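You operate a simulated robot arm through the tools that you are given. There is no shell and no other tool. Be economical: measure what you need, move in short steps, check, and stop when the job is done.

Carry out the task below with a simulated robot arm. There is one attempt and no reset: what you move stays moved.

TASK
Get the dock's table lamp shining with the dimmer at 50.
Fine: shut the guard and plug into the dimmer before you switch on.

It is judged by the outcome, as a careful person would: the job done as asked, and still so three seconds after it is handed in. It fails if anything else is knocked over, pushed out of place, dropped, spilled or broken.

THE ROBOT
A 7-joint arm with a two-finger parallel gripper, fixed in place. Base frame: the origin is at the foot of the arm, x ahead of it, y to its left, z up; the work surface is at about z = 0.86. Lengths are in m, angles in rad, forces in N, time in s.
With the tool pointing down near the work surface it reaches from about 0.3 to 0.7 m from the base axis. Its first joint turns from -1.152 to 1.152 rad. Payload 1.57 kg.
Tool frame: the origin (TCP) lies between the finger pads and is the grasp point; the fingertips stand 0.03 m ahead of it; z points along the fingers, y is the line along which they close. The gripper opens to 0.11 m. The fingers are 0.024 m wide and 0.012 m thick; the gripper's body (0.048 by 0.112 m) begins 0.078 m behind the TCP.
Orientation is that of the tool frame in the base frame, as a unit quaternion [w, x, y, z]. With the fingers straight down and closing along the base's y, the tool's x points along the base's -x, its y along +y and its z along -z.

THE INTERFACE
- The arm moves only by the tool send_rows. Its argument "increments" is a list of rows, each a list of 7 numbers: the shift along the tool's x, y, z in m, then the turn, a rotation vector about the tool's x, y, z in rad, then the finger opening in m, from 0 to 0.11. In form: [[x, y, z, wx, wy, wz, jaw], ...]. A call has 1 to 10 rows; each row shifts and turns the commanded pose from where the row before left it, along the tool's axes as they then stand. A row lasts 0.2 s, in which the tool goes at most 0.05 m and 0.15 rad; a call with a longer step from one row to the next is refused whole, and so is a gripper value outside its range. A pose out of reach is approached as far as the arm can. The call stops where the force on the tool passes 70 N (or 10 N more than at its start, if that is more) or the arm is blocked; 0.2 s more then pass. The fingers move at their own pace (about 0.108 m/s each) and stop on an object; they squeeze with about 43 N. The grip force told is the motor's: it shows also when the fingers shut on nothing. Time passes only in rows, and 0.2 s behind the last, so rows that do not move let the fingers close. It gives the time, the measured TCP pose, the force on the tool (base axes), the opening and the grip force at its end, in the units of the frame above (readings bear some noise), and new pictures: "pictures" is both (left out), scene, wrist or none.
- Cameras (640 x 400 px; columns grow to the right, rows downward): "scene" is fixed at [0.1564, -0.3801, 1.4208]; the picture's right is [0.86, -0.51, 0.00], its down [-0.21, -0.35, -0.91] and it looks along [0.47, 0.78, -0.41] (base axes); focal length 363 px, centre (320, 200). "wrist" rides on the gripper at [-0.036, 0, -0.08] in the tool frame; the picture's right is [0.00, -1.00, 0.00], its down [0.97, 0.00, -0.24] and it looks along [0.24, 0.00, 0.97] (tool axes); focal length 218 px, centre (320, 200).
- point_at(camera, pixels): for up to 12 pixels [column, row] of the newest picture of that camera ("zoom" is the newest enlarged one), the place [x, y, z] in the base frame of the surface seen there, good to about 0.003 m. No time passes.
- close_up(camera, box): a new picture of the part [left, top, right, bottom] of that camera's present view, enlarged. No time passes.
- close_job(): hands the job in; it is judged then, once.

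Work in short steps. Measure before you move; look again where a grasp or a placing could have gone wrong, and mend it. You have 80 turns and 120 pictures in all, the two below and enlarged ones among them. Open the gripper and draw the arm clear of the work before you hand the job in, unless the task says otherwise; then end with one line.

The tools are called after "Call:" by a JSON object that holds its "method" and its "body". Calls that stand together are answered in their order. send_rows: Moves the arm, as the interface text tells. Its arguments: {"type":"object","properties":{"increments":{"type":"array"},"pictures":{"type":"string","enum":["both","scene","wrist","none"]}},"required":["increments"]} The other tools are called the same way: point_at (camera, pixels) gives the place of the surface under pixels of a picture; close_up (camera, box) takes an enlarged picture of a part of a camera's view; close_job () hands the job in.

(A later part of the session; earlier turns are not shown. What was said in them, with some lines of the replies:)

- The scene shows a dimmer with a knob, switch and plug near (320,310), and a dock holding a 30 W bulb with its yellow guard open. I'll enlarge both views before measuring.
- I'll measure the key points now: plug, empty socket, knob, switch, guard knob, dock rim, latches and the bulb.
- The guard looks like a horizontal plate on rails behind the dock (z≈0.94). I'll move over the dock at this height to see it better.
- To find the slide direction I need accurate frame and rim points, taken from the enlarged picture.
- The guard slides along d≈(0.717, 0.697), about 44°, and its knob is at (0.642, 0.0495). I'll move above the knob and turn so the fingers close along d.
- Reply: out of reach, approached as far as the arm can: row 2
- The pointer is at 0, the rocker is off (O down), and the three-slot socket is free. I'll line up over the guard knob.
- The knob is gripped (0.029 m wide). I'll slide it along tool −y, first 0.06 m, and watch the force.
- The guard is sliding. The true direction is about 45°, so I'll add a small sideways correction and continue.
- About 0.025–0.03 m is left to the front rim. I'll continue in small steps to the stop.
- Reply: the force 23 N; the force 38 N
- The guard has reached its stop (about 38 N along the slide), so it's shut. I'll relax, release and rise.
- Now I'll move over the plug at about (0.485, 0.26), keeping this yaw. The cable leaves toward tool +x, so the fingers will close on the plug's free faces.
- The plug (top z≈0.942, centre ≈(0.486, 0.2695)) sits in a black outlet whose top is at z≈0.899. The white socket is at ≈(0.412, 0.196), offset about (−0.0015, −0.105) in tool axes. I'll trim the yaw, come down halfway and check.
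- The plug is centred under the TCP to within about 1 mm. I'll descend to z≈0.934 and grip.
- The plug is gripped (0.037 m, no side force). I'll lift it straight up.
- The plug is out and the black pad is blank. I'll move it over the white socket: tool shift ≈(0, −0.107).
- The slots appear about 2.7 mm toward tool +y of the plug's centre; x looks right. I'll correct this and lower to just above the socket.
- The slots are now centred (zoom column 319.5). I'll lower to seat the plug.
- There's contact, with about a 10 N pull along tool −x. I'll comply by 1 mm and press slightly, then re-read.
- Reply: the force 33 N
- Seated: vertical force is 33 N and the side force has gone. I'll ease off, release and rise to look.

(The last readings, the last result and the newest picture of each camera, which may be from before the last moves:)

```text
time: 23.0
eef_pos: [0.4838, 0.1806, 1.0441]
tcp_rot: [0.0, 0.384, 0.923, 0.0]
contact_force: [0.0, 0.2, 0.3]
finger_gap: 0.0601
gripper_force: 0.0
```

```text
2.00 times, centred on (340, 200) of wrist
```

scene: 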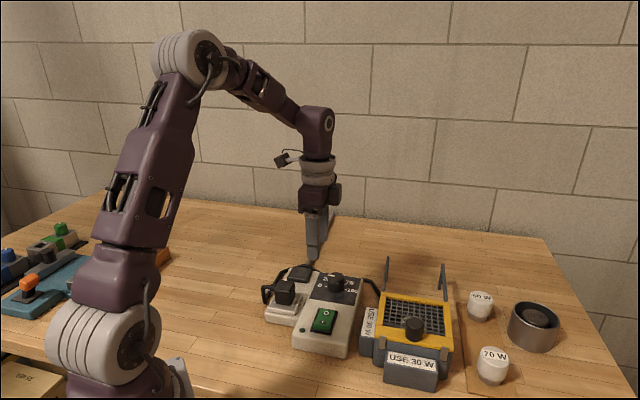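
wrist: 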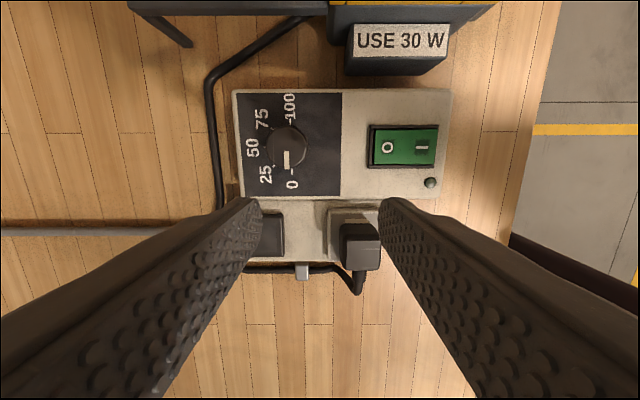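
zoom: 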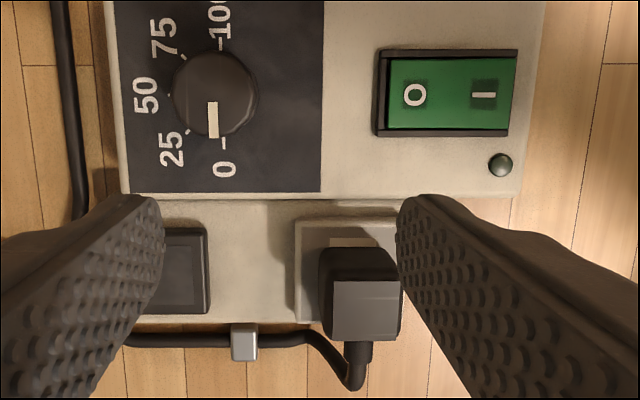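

The plug sits on the socket. The pointer is at 0 (image down), 50 is 90° clockwise from it (tick at image left), and the knob centre is ≈(0.530, 0.1745). I'll move over it and pre-turn −90° so the turning stroke stays in the comfortable wrist range.

Call:
{"method": "send_rows", "body": {"increments": [[-0.037, 0.0284, 0, 0, 0, 0, 0.08], [0, 0, 0, 0, 0, -0.1428, 0.08], [0, 0, 0, 0, 0, -0.1428, 0.08], [0, 0, 0, 0, 0, -0.1428, 0.08], [0, 0, 0, 0, 0, -0.1428, 0.08], [0, 0, 0, 0, 0, -0.1428, 0.08], [0, 0, 0, 0, 0, -0.1428, 0.08], [0, 0, 0, 0, 0, -0.1428, 0.08], [0, 0, 0, 0, 0, -0.1428, 0.08]], "pictures": "none"}}

Call:
{"method": "send_rows", "body": {"increments": [[0, 0, 0, 0, 0, -0.1428, 0.08], [0, 0, 0, 0, 0, -0.1428, 0.08], [0, 0, 0, 0, 0, -0.1428, 0.08], [0, 0, 0.03, 0, 0, 0, 0.08], [0, 0, 0, 0, 0, 0, 0.08]], "pictures": "wrist"}}

Call:
{"method": "close_up", "body": {"camera": "wrist", "box": [220, 100, 420, 300]}}

```text
time: 25.0
eef_pos: [0.5303, 0.1732, 1.0444]
tcp_rot: [0.001, -0.177, 0.984, 0.0]
contact_force: [0.8, 0.3, 0.8]
finger_gap: 0.0804
gripper_force: 0.2
```

```text
time: 26.2
eef_pos: [0.5292, 0.174, 1.0153]
tcp_rot: [0.001, -0.381, 0.924, 0.0]
contact_force: [0.7, 1.1, -0.2]
finger_gap: 0.0801
gripper_force: 0.0
```

wrist: 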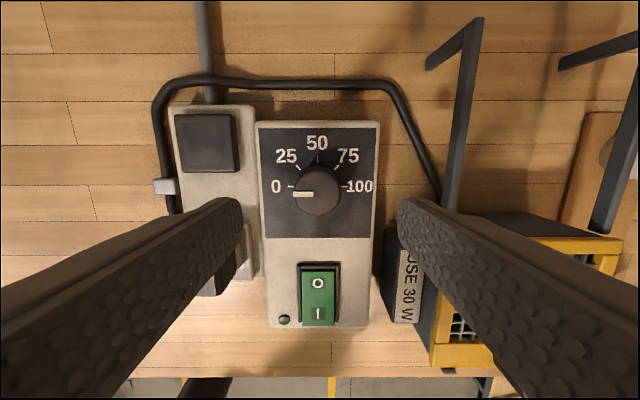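

```text
2.00 times, centred on (320, 200) of wrist
```

zoom: 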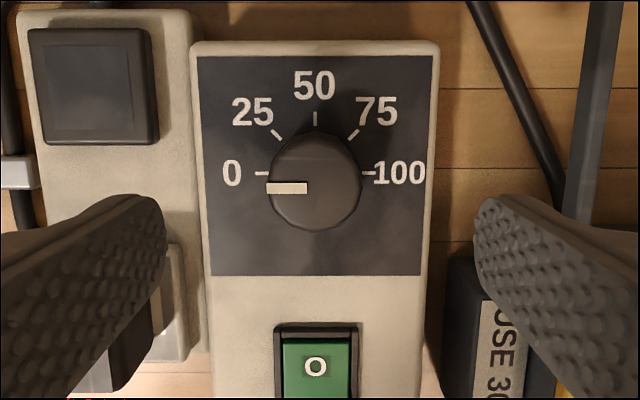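

The dial is clear: pointer at 0, 50 straight up in the image, and the knob centre about (−0.001, +0.002) from the TCP. I'll centre, descend to z≈0.937 and close.

Call:
{"method": "send_rows", "body": {"increments": [[-0.001, 0.0019, 0, 0, 0, 0, 0.06], [0, 0, 0.04, 0, 0, 0, 0.06], [0, 0, 0.028, 0, 0, 0, 0.06], [0, 0, 0.01, 0, 0, 0, 0.06], [0, 0, 0, 0, 0, 0, 0.06]], "pictures": "wrist"}}

Call:
{"method": "send_rows", "body": {"increments": [[0, 0, 0, 0, 0, 0, 0.025], [0, 0, 0, 0, 0, 0, 0.025], [0, 0, 0, 0, 0, 0, 0.025]], "pictures": "both"}}

```text
time: 27.4
eef_pos: [0.5283, 0.1755, 0.9356]
tcp_rot: [0.0, -0.381, 0.925, 0.001]
contact_force: [0.2, -1.0, -0.3]
finger_gap: 0.0601
gripper_force: 0.1
```

wrist: 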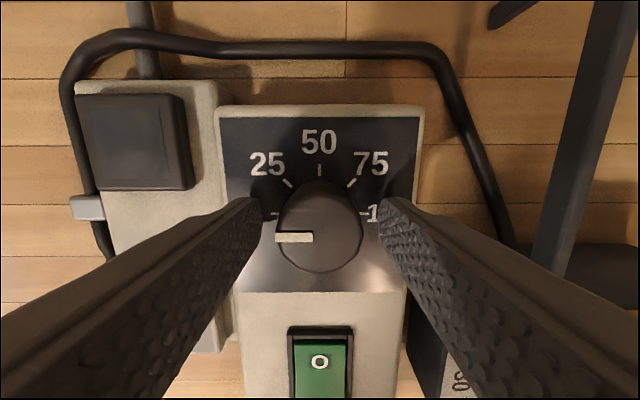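

```text
time: 28.2
eef_pos: [0.5287, 0.1753, 0.9355]
tcp_rot: [0.0, -0.381, 0.925, 0.0]
contact_force: [-2.1, 1.5, -6.0]
finger_gap: 0.0376
gripper_force: 43.2
```

scene: 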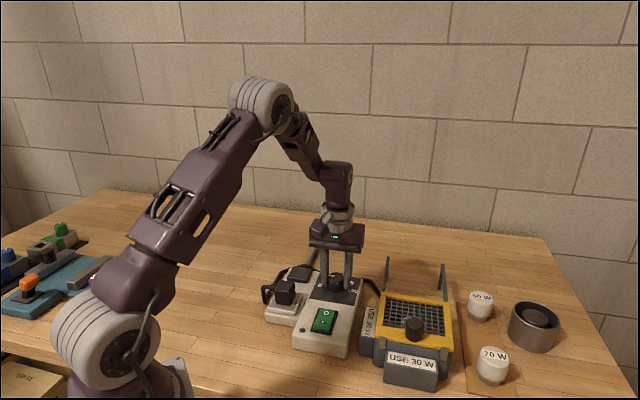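
wrist: 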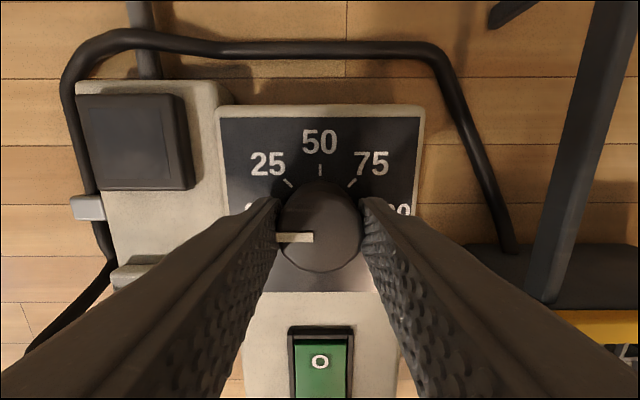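

The knob is gripped. Turning clockwise (tool +z): 1.40 rad first, then a check.

Call:
{"method": "send_rows", "body": {"increments": [[0, 0, 0, 0, 0, 0.14, 0.025], [0, 0, 0, 0, 0, 0.14, 0.025], [0, 0, 0, 0, 0, 0.14, 0.025], [0, 0, 0, 0, 0, 0.14, 0.025], [0, 0, 0, 0, 0, 0.14, 0.025], [0, 0, 0, 0, 0, 0.14, 0.025], [0, 0, 0, 0, 0, 0.14, 0.025], [0, 0, 0, 0, 0, 0.14, 0.025], [0, 0, 0, 0, 0, 0.14, 0.025], [0, 0, 0, 0, 0, 0.14, 0.025]], "pictures": "both"}}

Call:
{"method": "close_up", "body": {"camera": "wrist", "box": [220, 130, 420, 330]}}

```text
time: 30.4
eef_pos: [0.5291, 0.1753, 0.9364]
tcp_rot: [0.0, 0.305, 0.952, -0.001]
contact_force: [-3.3, -13.4, -14.0]
finger_gap: 0.0377
gripper_force: 44.0
```

scene: 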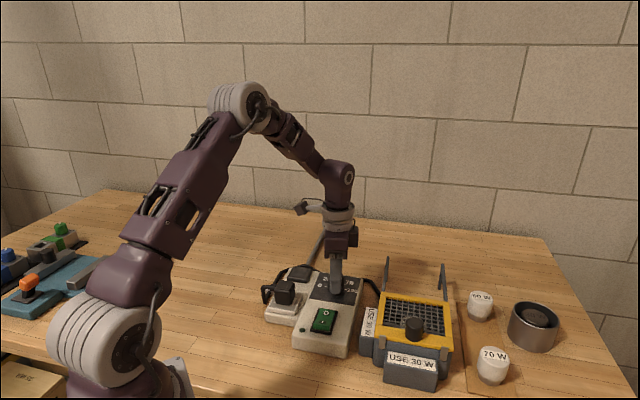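
wrist: 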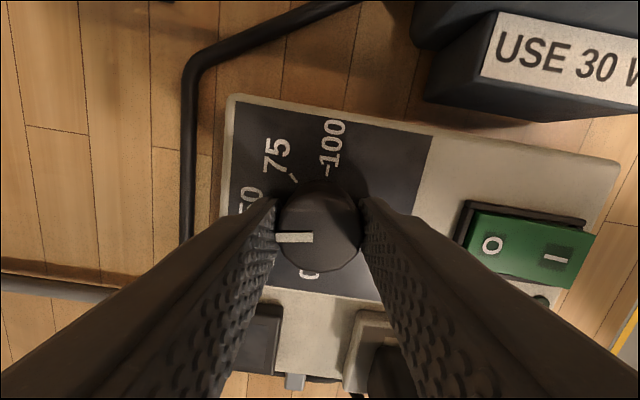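

```text
2.00 times, centred on (320, 230) of wrist
```

zoom: 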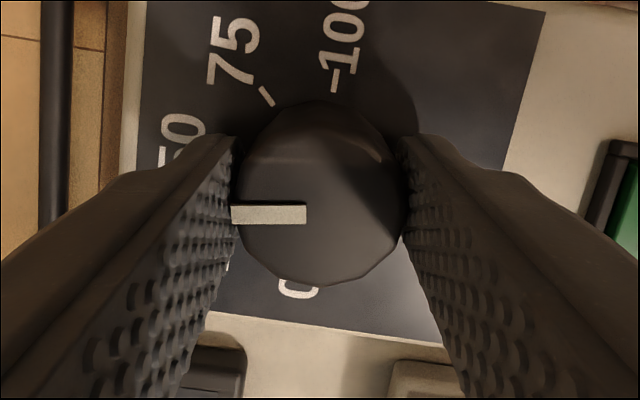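

No slip: the pointer followed the fingers. I'll turn the remaining ~0.17 rad, then release and rise to check.

Call:
{"method": "send_rows", "body": {"increments": [[0, 0, 0, 0, 0, 0.09, 0.025], [0, 0, 0, 0, 0, 0.083, 0.025], [0, 0, 0, 0, 0, 0, 0.025], [0, 0, 0, 0, 0, 0, 0.06], [0, 0, 0, 0, 0, 0, 0.06], [0, 0, -0.03, 0, 0, 0, 0.06], [0, 0, -0.04, 0, 0, 0, 0.08], [0, 0, 0, 0, 0, 0, 0.08]], "pictures": "both"}}

Call:
{"method": "close_up", "body": {"camera": "wrist", "box": [220, 100, 420, 300]}}

```text
time: 32.2
eef_pos: [0.5298, 0.1755, 1.0061]
tcp_rot: [0.0, 0.385, 0.923, -0.001]
contact_force: [0.0, 0.6, -0.6]
finger_gap: 0.0797
gripper_force: 0.1
```

scene: 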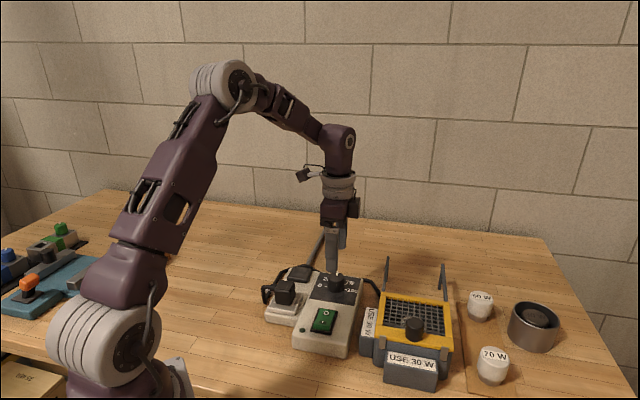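
wrist: 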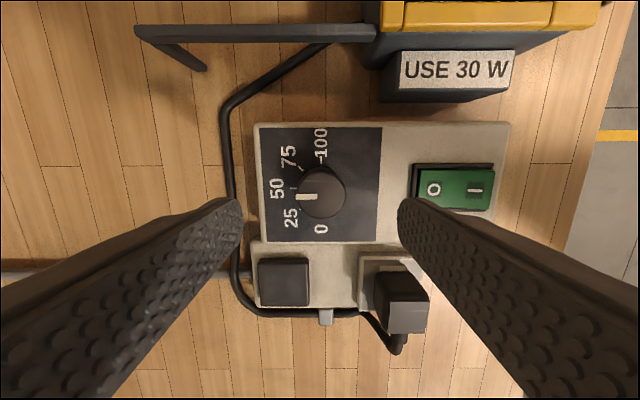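

```text
2.00 times, centred on (320, 200) of wrist
```

zoom: 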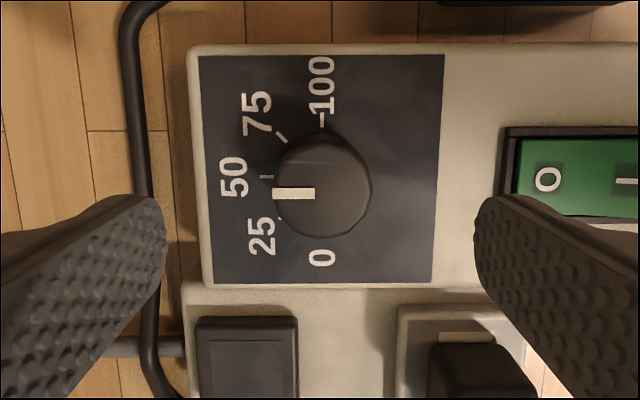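

The pointer now lines up with 50. Next is the rocker: the I symbol is at ≈(0.443, 0.088). I'll close the fingers and move above it.

Call:
{"method": "send_rows", "body": {"increments": [[0, -0.041, 0, 0, 0, 0, 0.0], [-0.0005, -0.041, 0, 0, 0, 0, 0.0], [-0.0005, -0.041, 0, 0, 0, 0, 0.0], [0, 0, 0.02, 0, 0, 0, 0.0], [0, 0, 0, 0, 0, 0, 0.0]], "pictures": "both"}}

Call:
{"method": "close_up", "body": {"camera": "scene", "box": [270, 260, 370, 360]}}

```text
time: 33.4
eef_pos: [0.4419, 0.0895, 0.986]
tcp_rot: [0.0, 0.385, 0.923, 0.0]
contact_force: [-0.2, -0.9, 0.1]
finger_gap: 0.0001
gripper_force: 21.2
```

scene: 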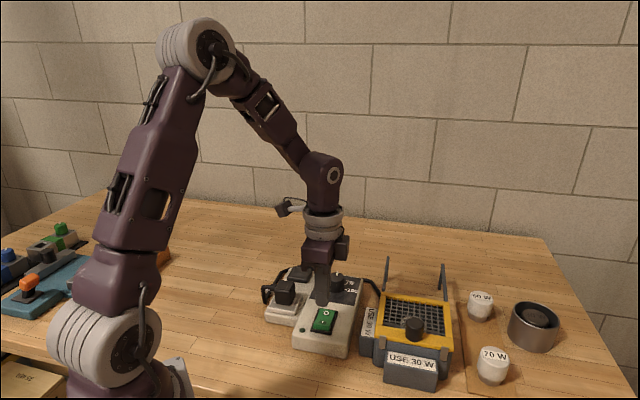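
wrist: 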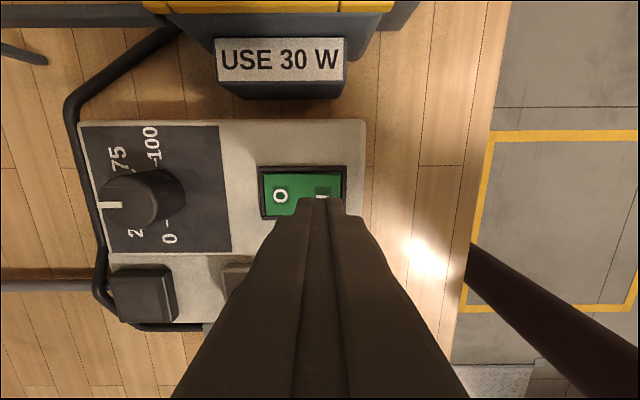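

```text
4.00 times, centred on (320, 310) of scene
```

zoom: 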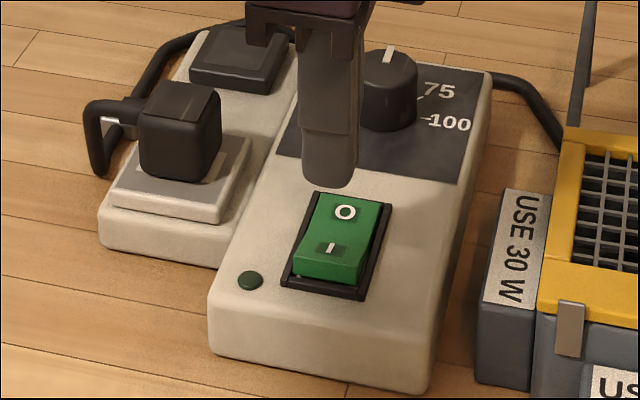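

The fingertip is centred over I, with the tip at z≈0.956. I'll lower it and press gently.

Call:
{"method": "send_rows", "body": {"increments": [[0, 0, 0.02, 0, 0, 0, 0.0], [0, 0, 0.016, 0, 0, 0, 0.0], [0, 0, 0.005, 0, 0, 0, 0.0], [0, 0, 0.004, 0, 0, 0, 0.0], [0, 0, 0.003, 0, 0, 0, 0.0], [0, 0, 0, 0, 0, 0, 0.0]], "pictures": "scene"}}

Call:
{"method": "close_up", "body": {"camera": "scene", "box": [280, 260, 460, 370]}}

```text
time: 34.6
eef_pos: [0.4406, 0.0893, 0.9417]
tcp_rot: [0.0, 0.385, 0.923, 0.001]
contact_force: [-11.5, -2.9, 29.0]
finger_gap: 0.0
gripper_force: 20.9
stopped in row 6: the force on the tool passed its limit (the readings are from after the stop); the commanded pose is now the measured one
```

scene: 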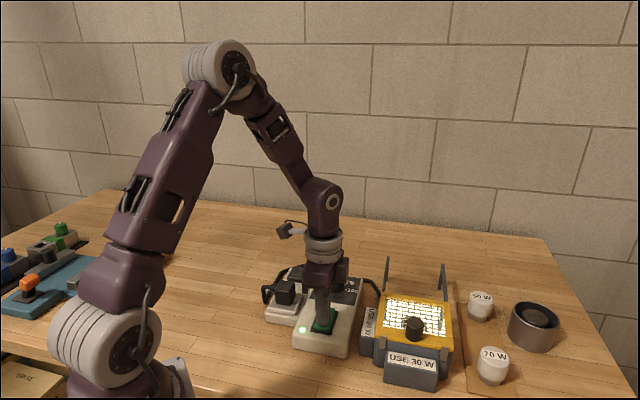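

```text
3.56 times, centred on (370, 315) of scene
```

zoom: 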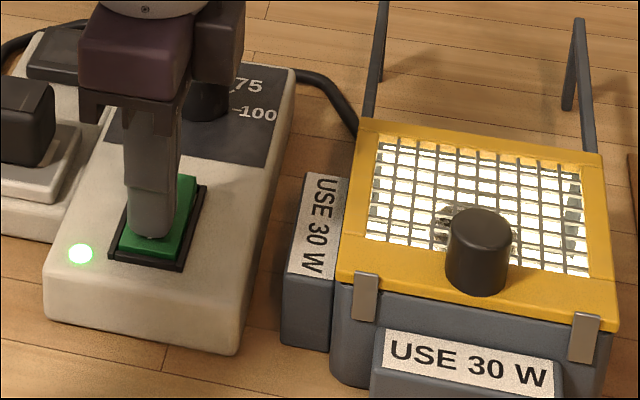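

The lamp and the indicator light are on. I'll rise clear, back toward the base side, open the gripper and check the final state.

Call:
{"method": "send_rows", "body": {"increments": [[0, 0, -0.02, 0, 0, 0, 0.0], [0, 0, -0.05, 0, 0, 0, 0.0], [0, 0, -0.05, 0, 0, 0, 0.0], [0, 0, -0.05, 0, 0, 0, 0.0], [0, 0.03, -0.03, 0, 0, 0, 0.06], [0.03, 0.03, 0, 0, 0, 0, 0.1], [0, 0, 0, 0, 0, 0, 0.1]], "pictures": "both"}}

Call:
{"method": "close_up", "body": {"camera": "scene", "box": [250, 250, 470, 390]}}

Call:
{"method": "close_up", "body": {"camera": "wrist", "box": [200, 60, 440, 220]}}

```text
time: 36.2
eef_pos: [0.4636, 0.1524, 1.142]
tcp_rot: [0.001, 0.386, 0.923, 0.001]
contact_force: [0.5, -1.3, -0.1]
finger_gap: 0.0999
gripper_force: 0.1
```

scene: 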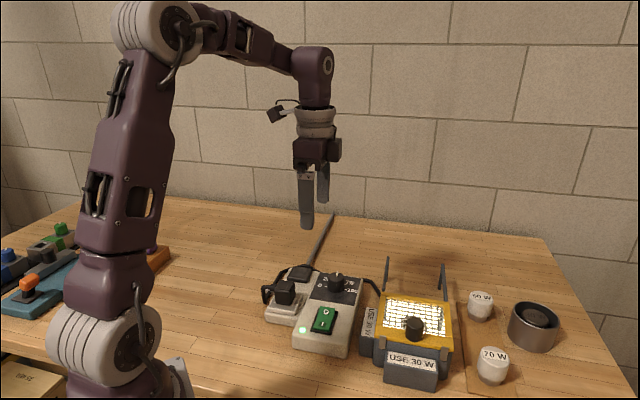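
wrist: 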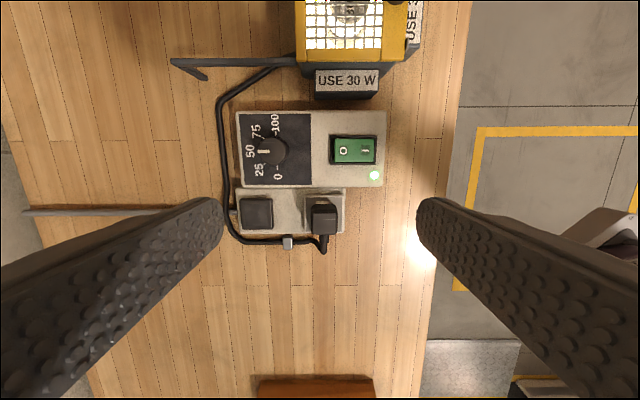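

```text
2.86 times, centred on (360, 320) of scene
```

zoom: 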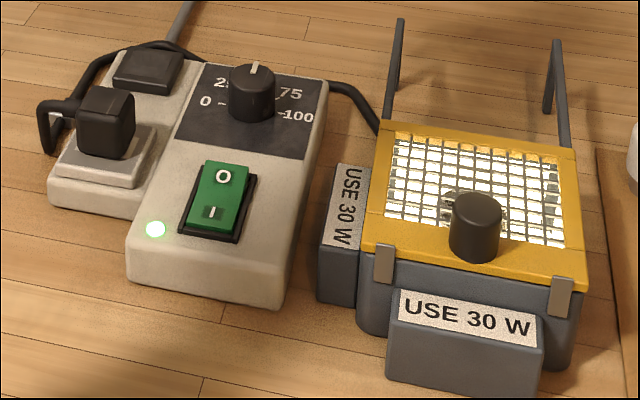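

```text
2.50 times, centred on (320, 140) of wrist
```

zoom: 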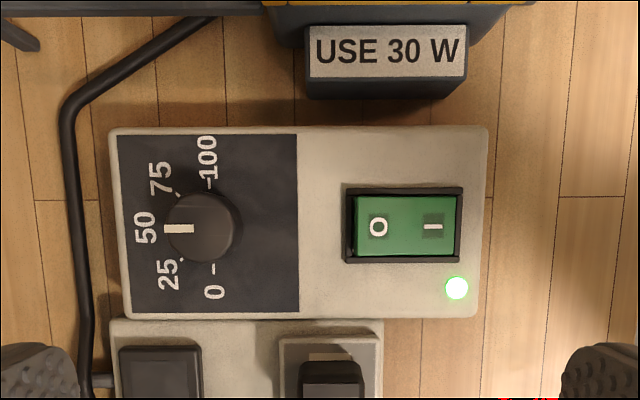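

The lamp is lit, the guard shut, the dial at 50, the plug seated, and the arm is clear. Handing in.

Call:
{"method": "close_job", "body": {}}

```text
The job is handed in.
```

The dock's lamp is shining with the dimmer at 50; I shut the guard and plugged it into the dimmer before switching on.
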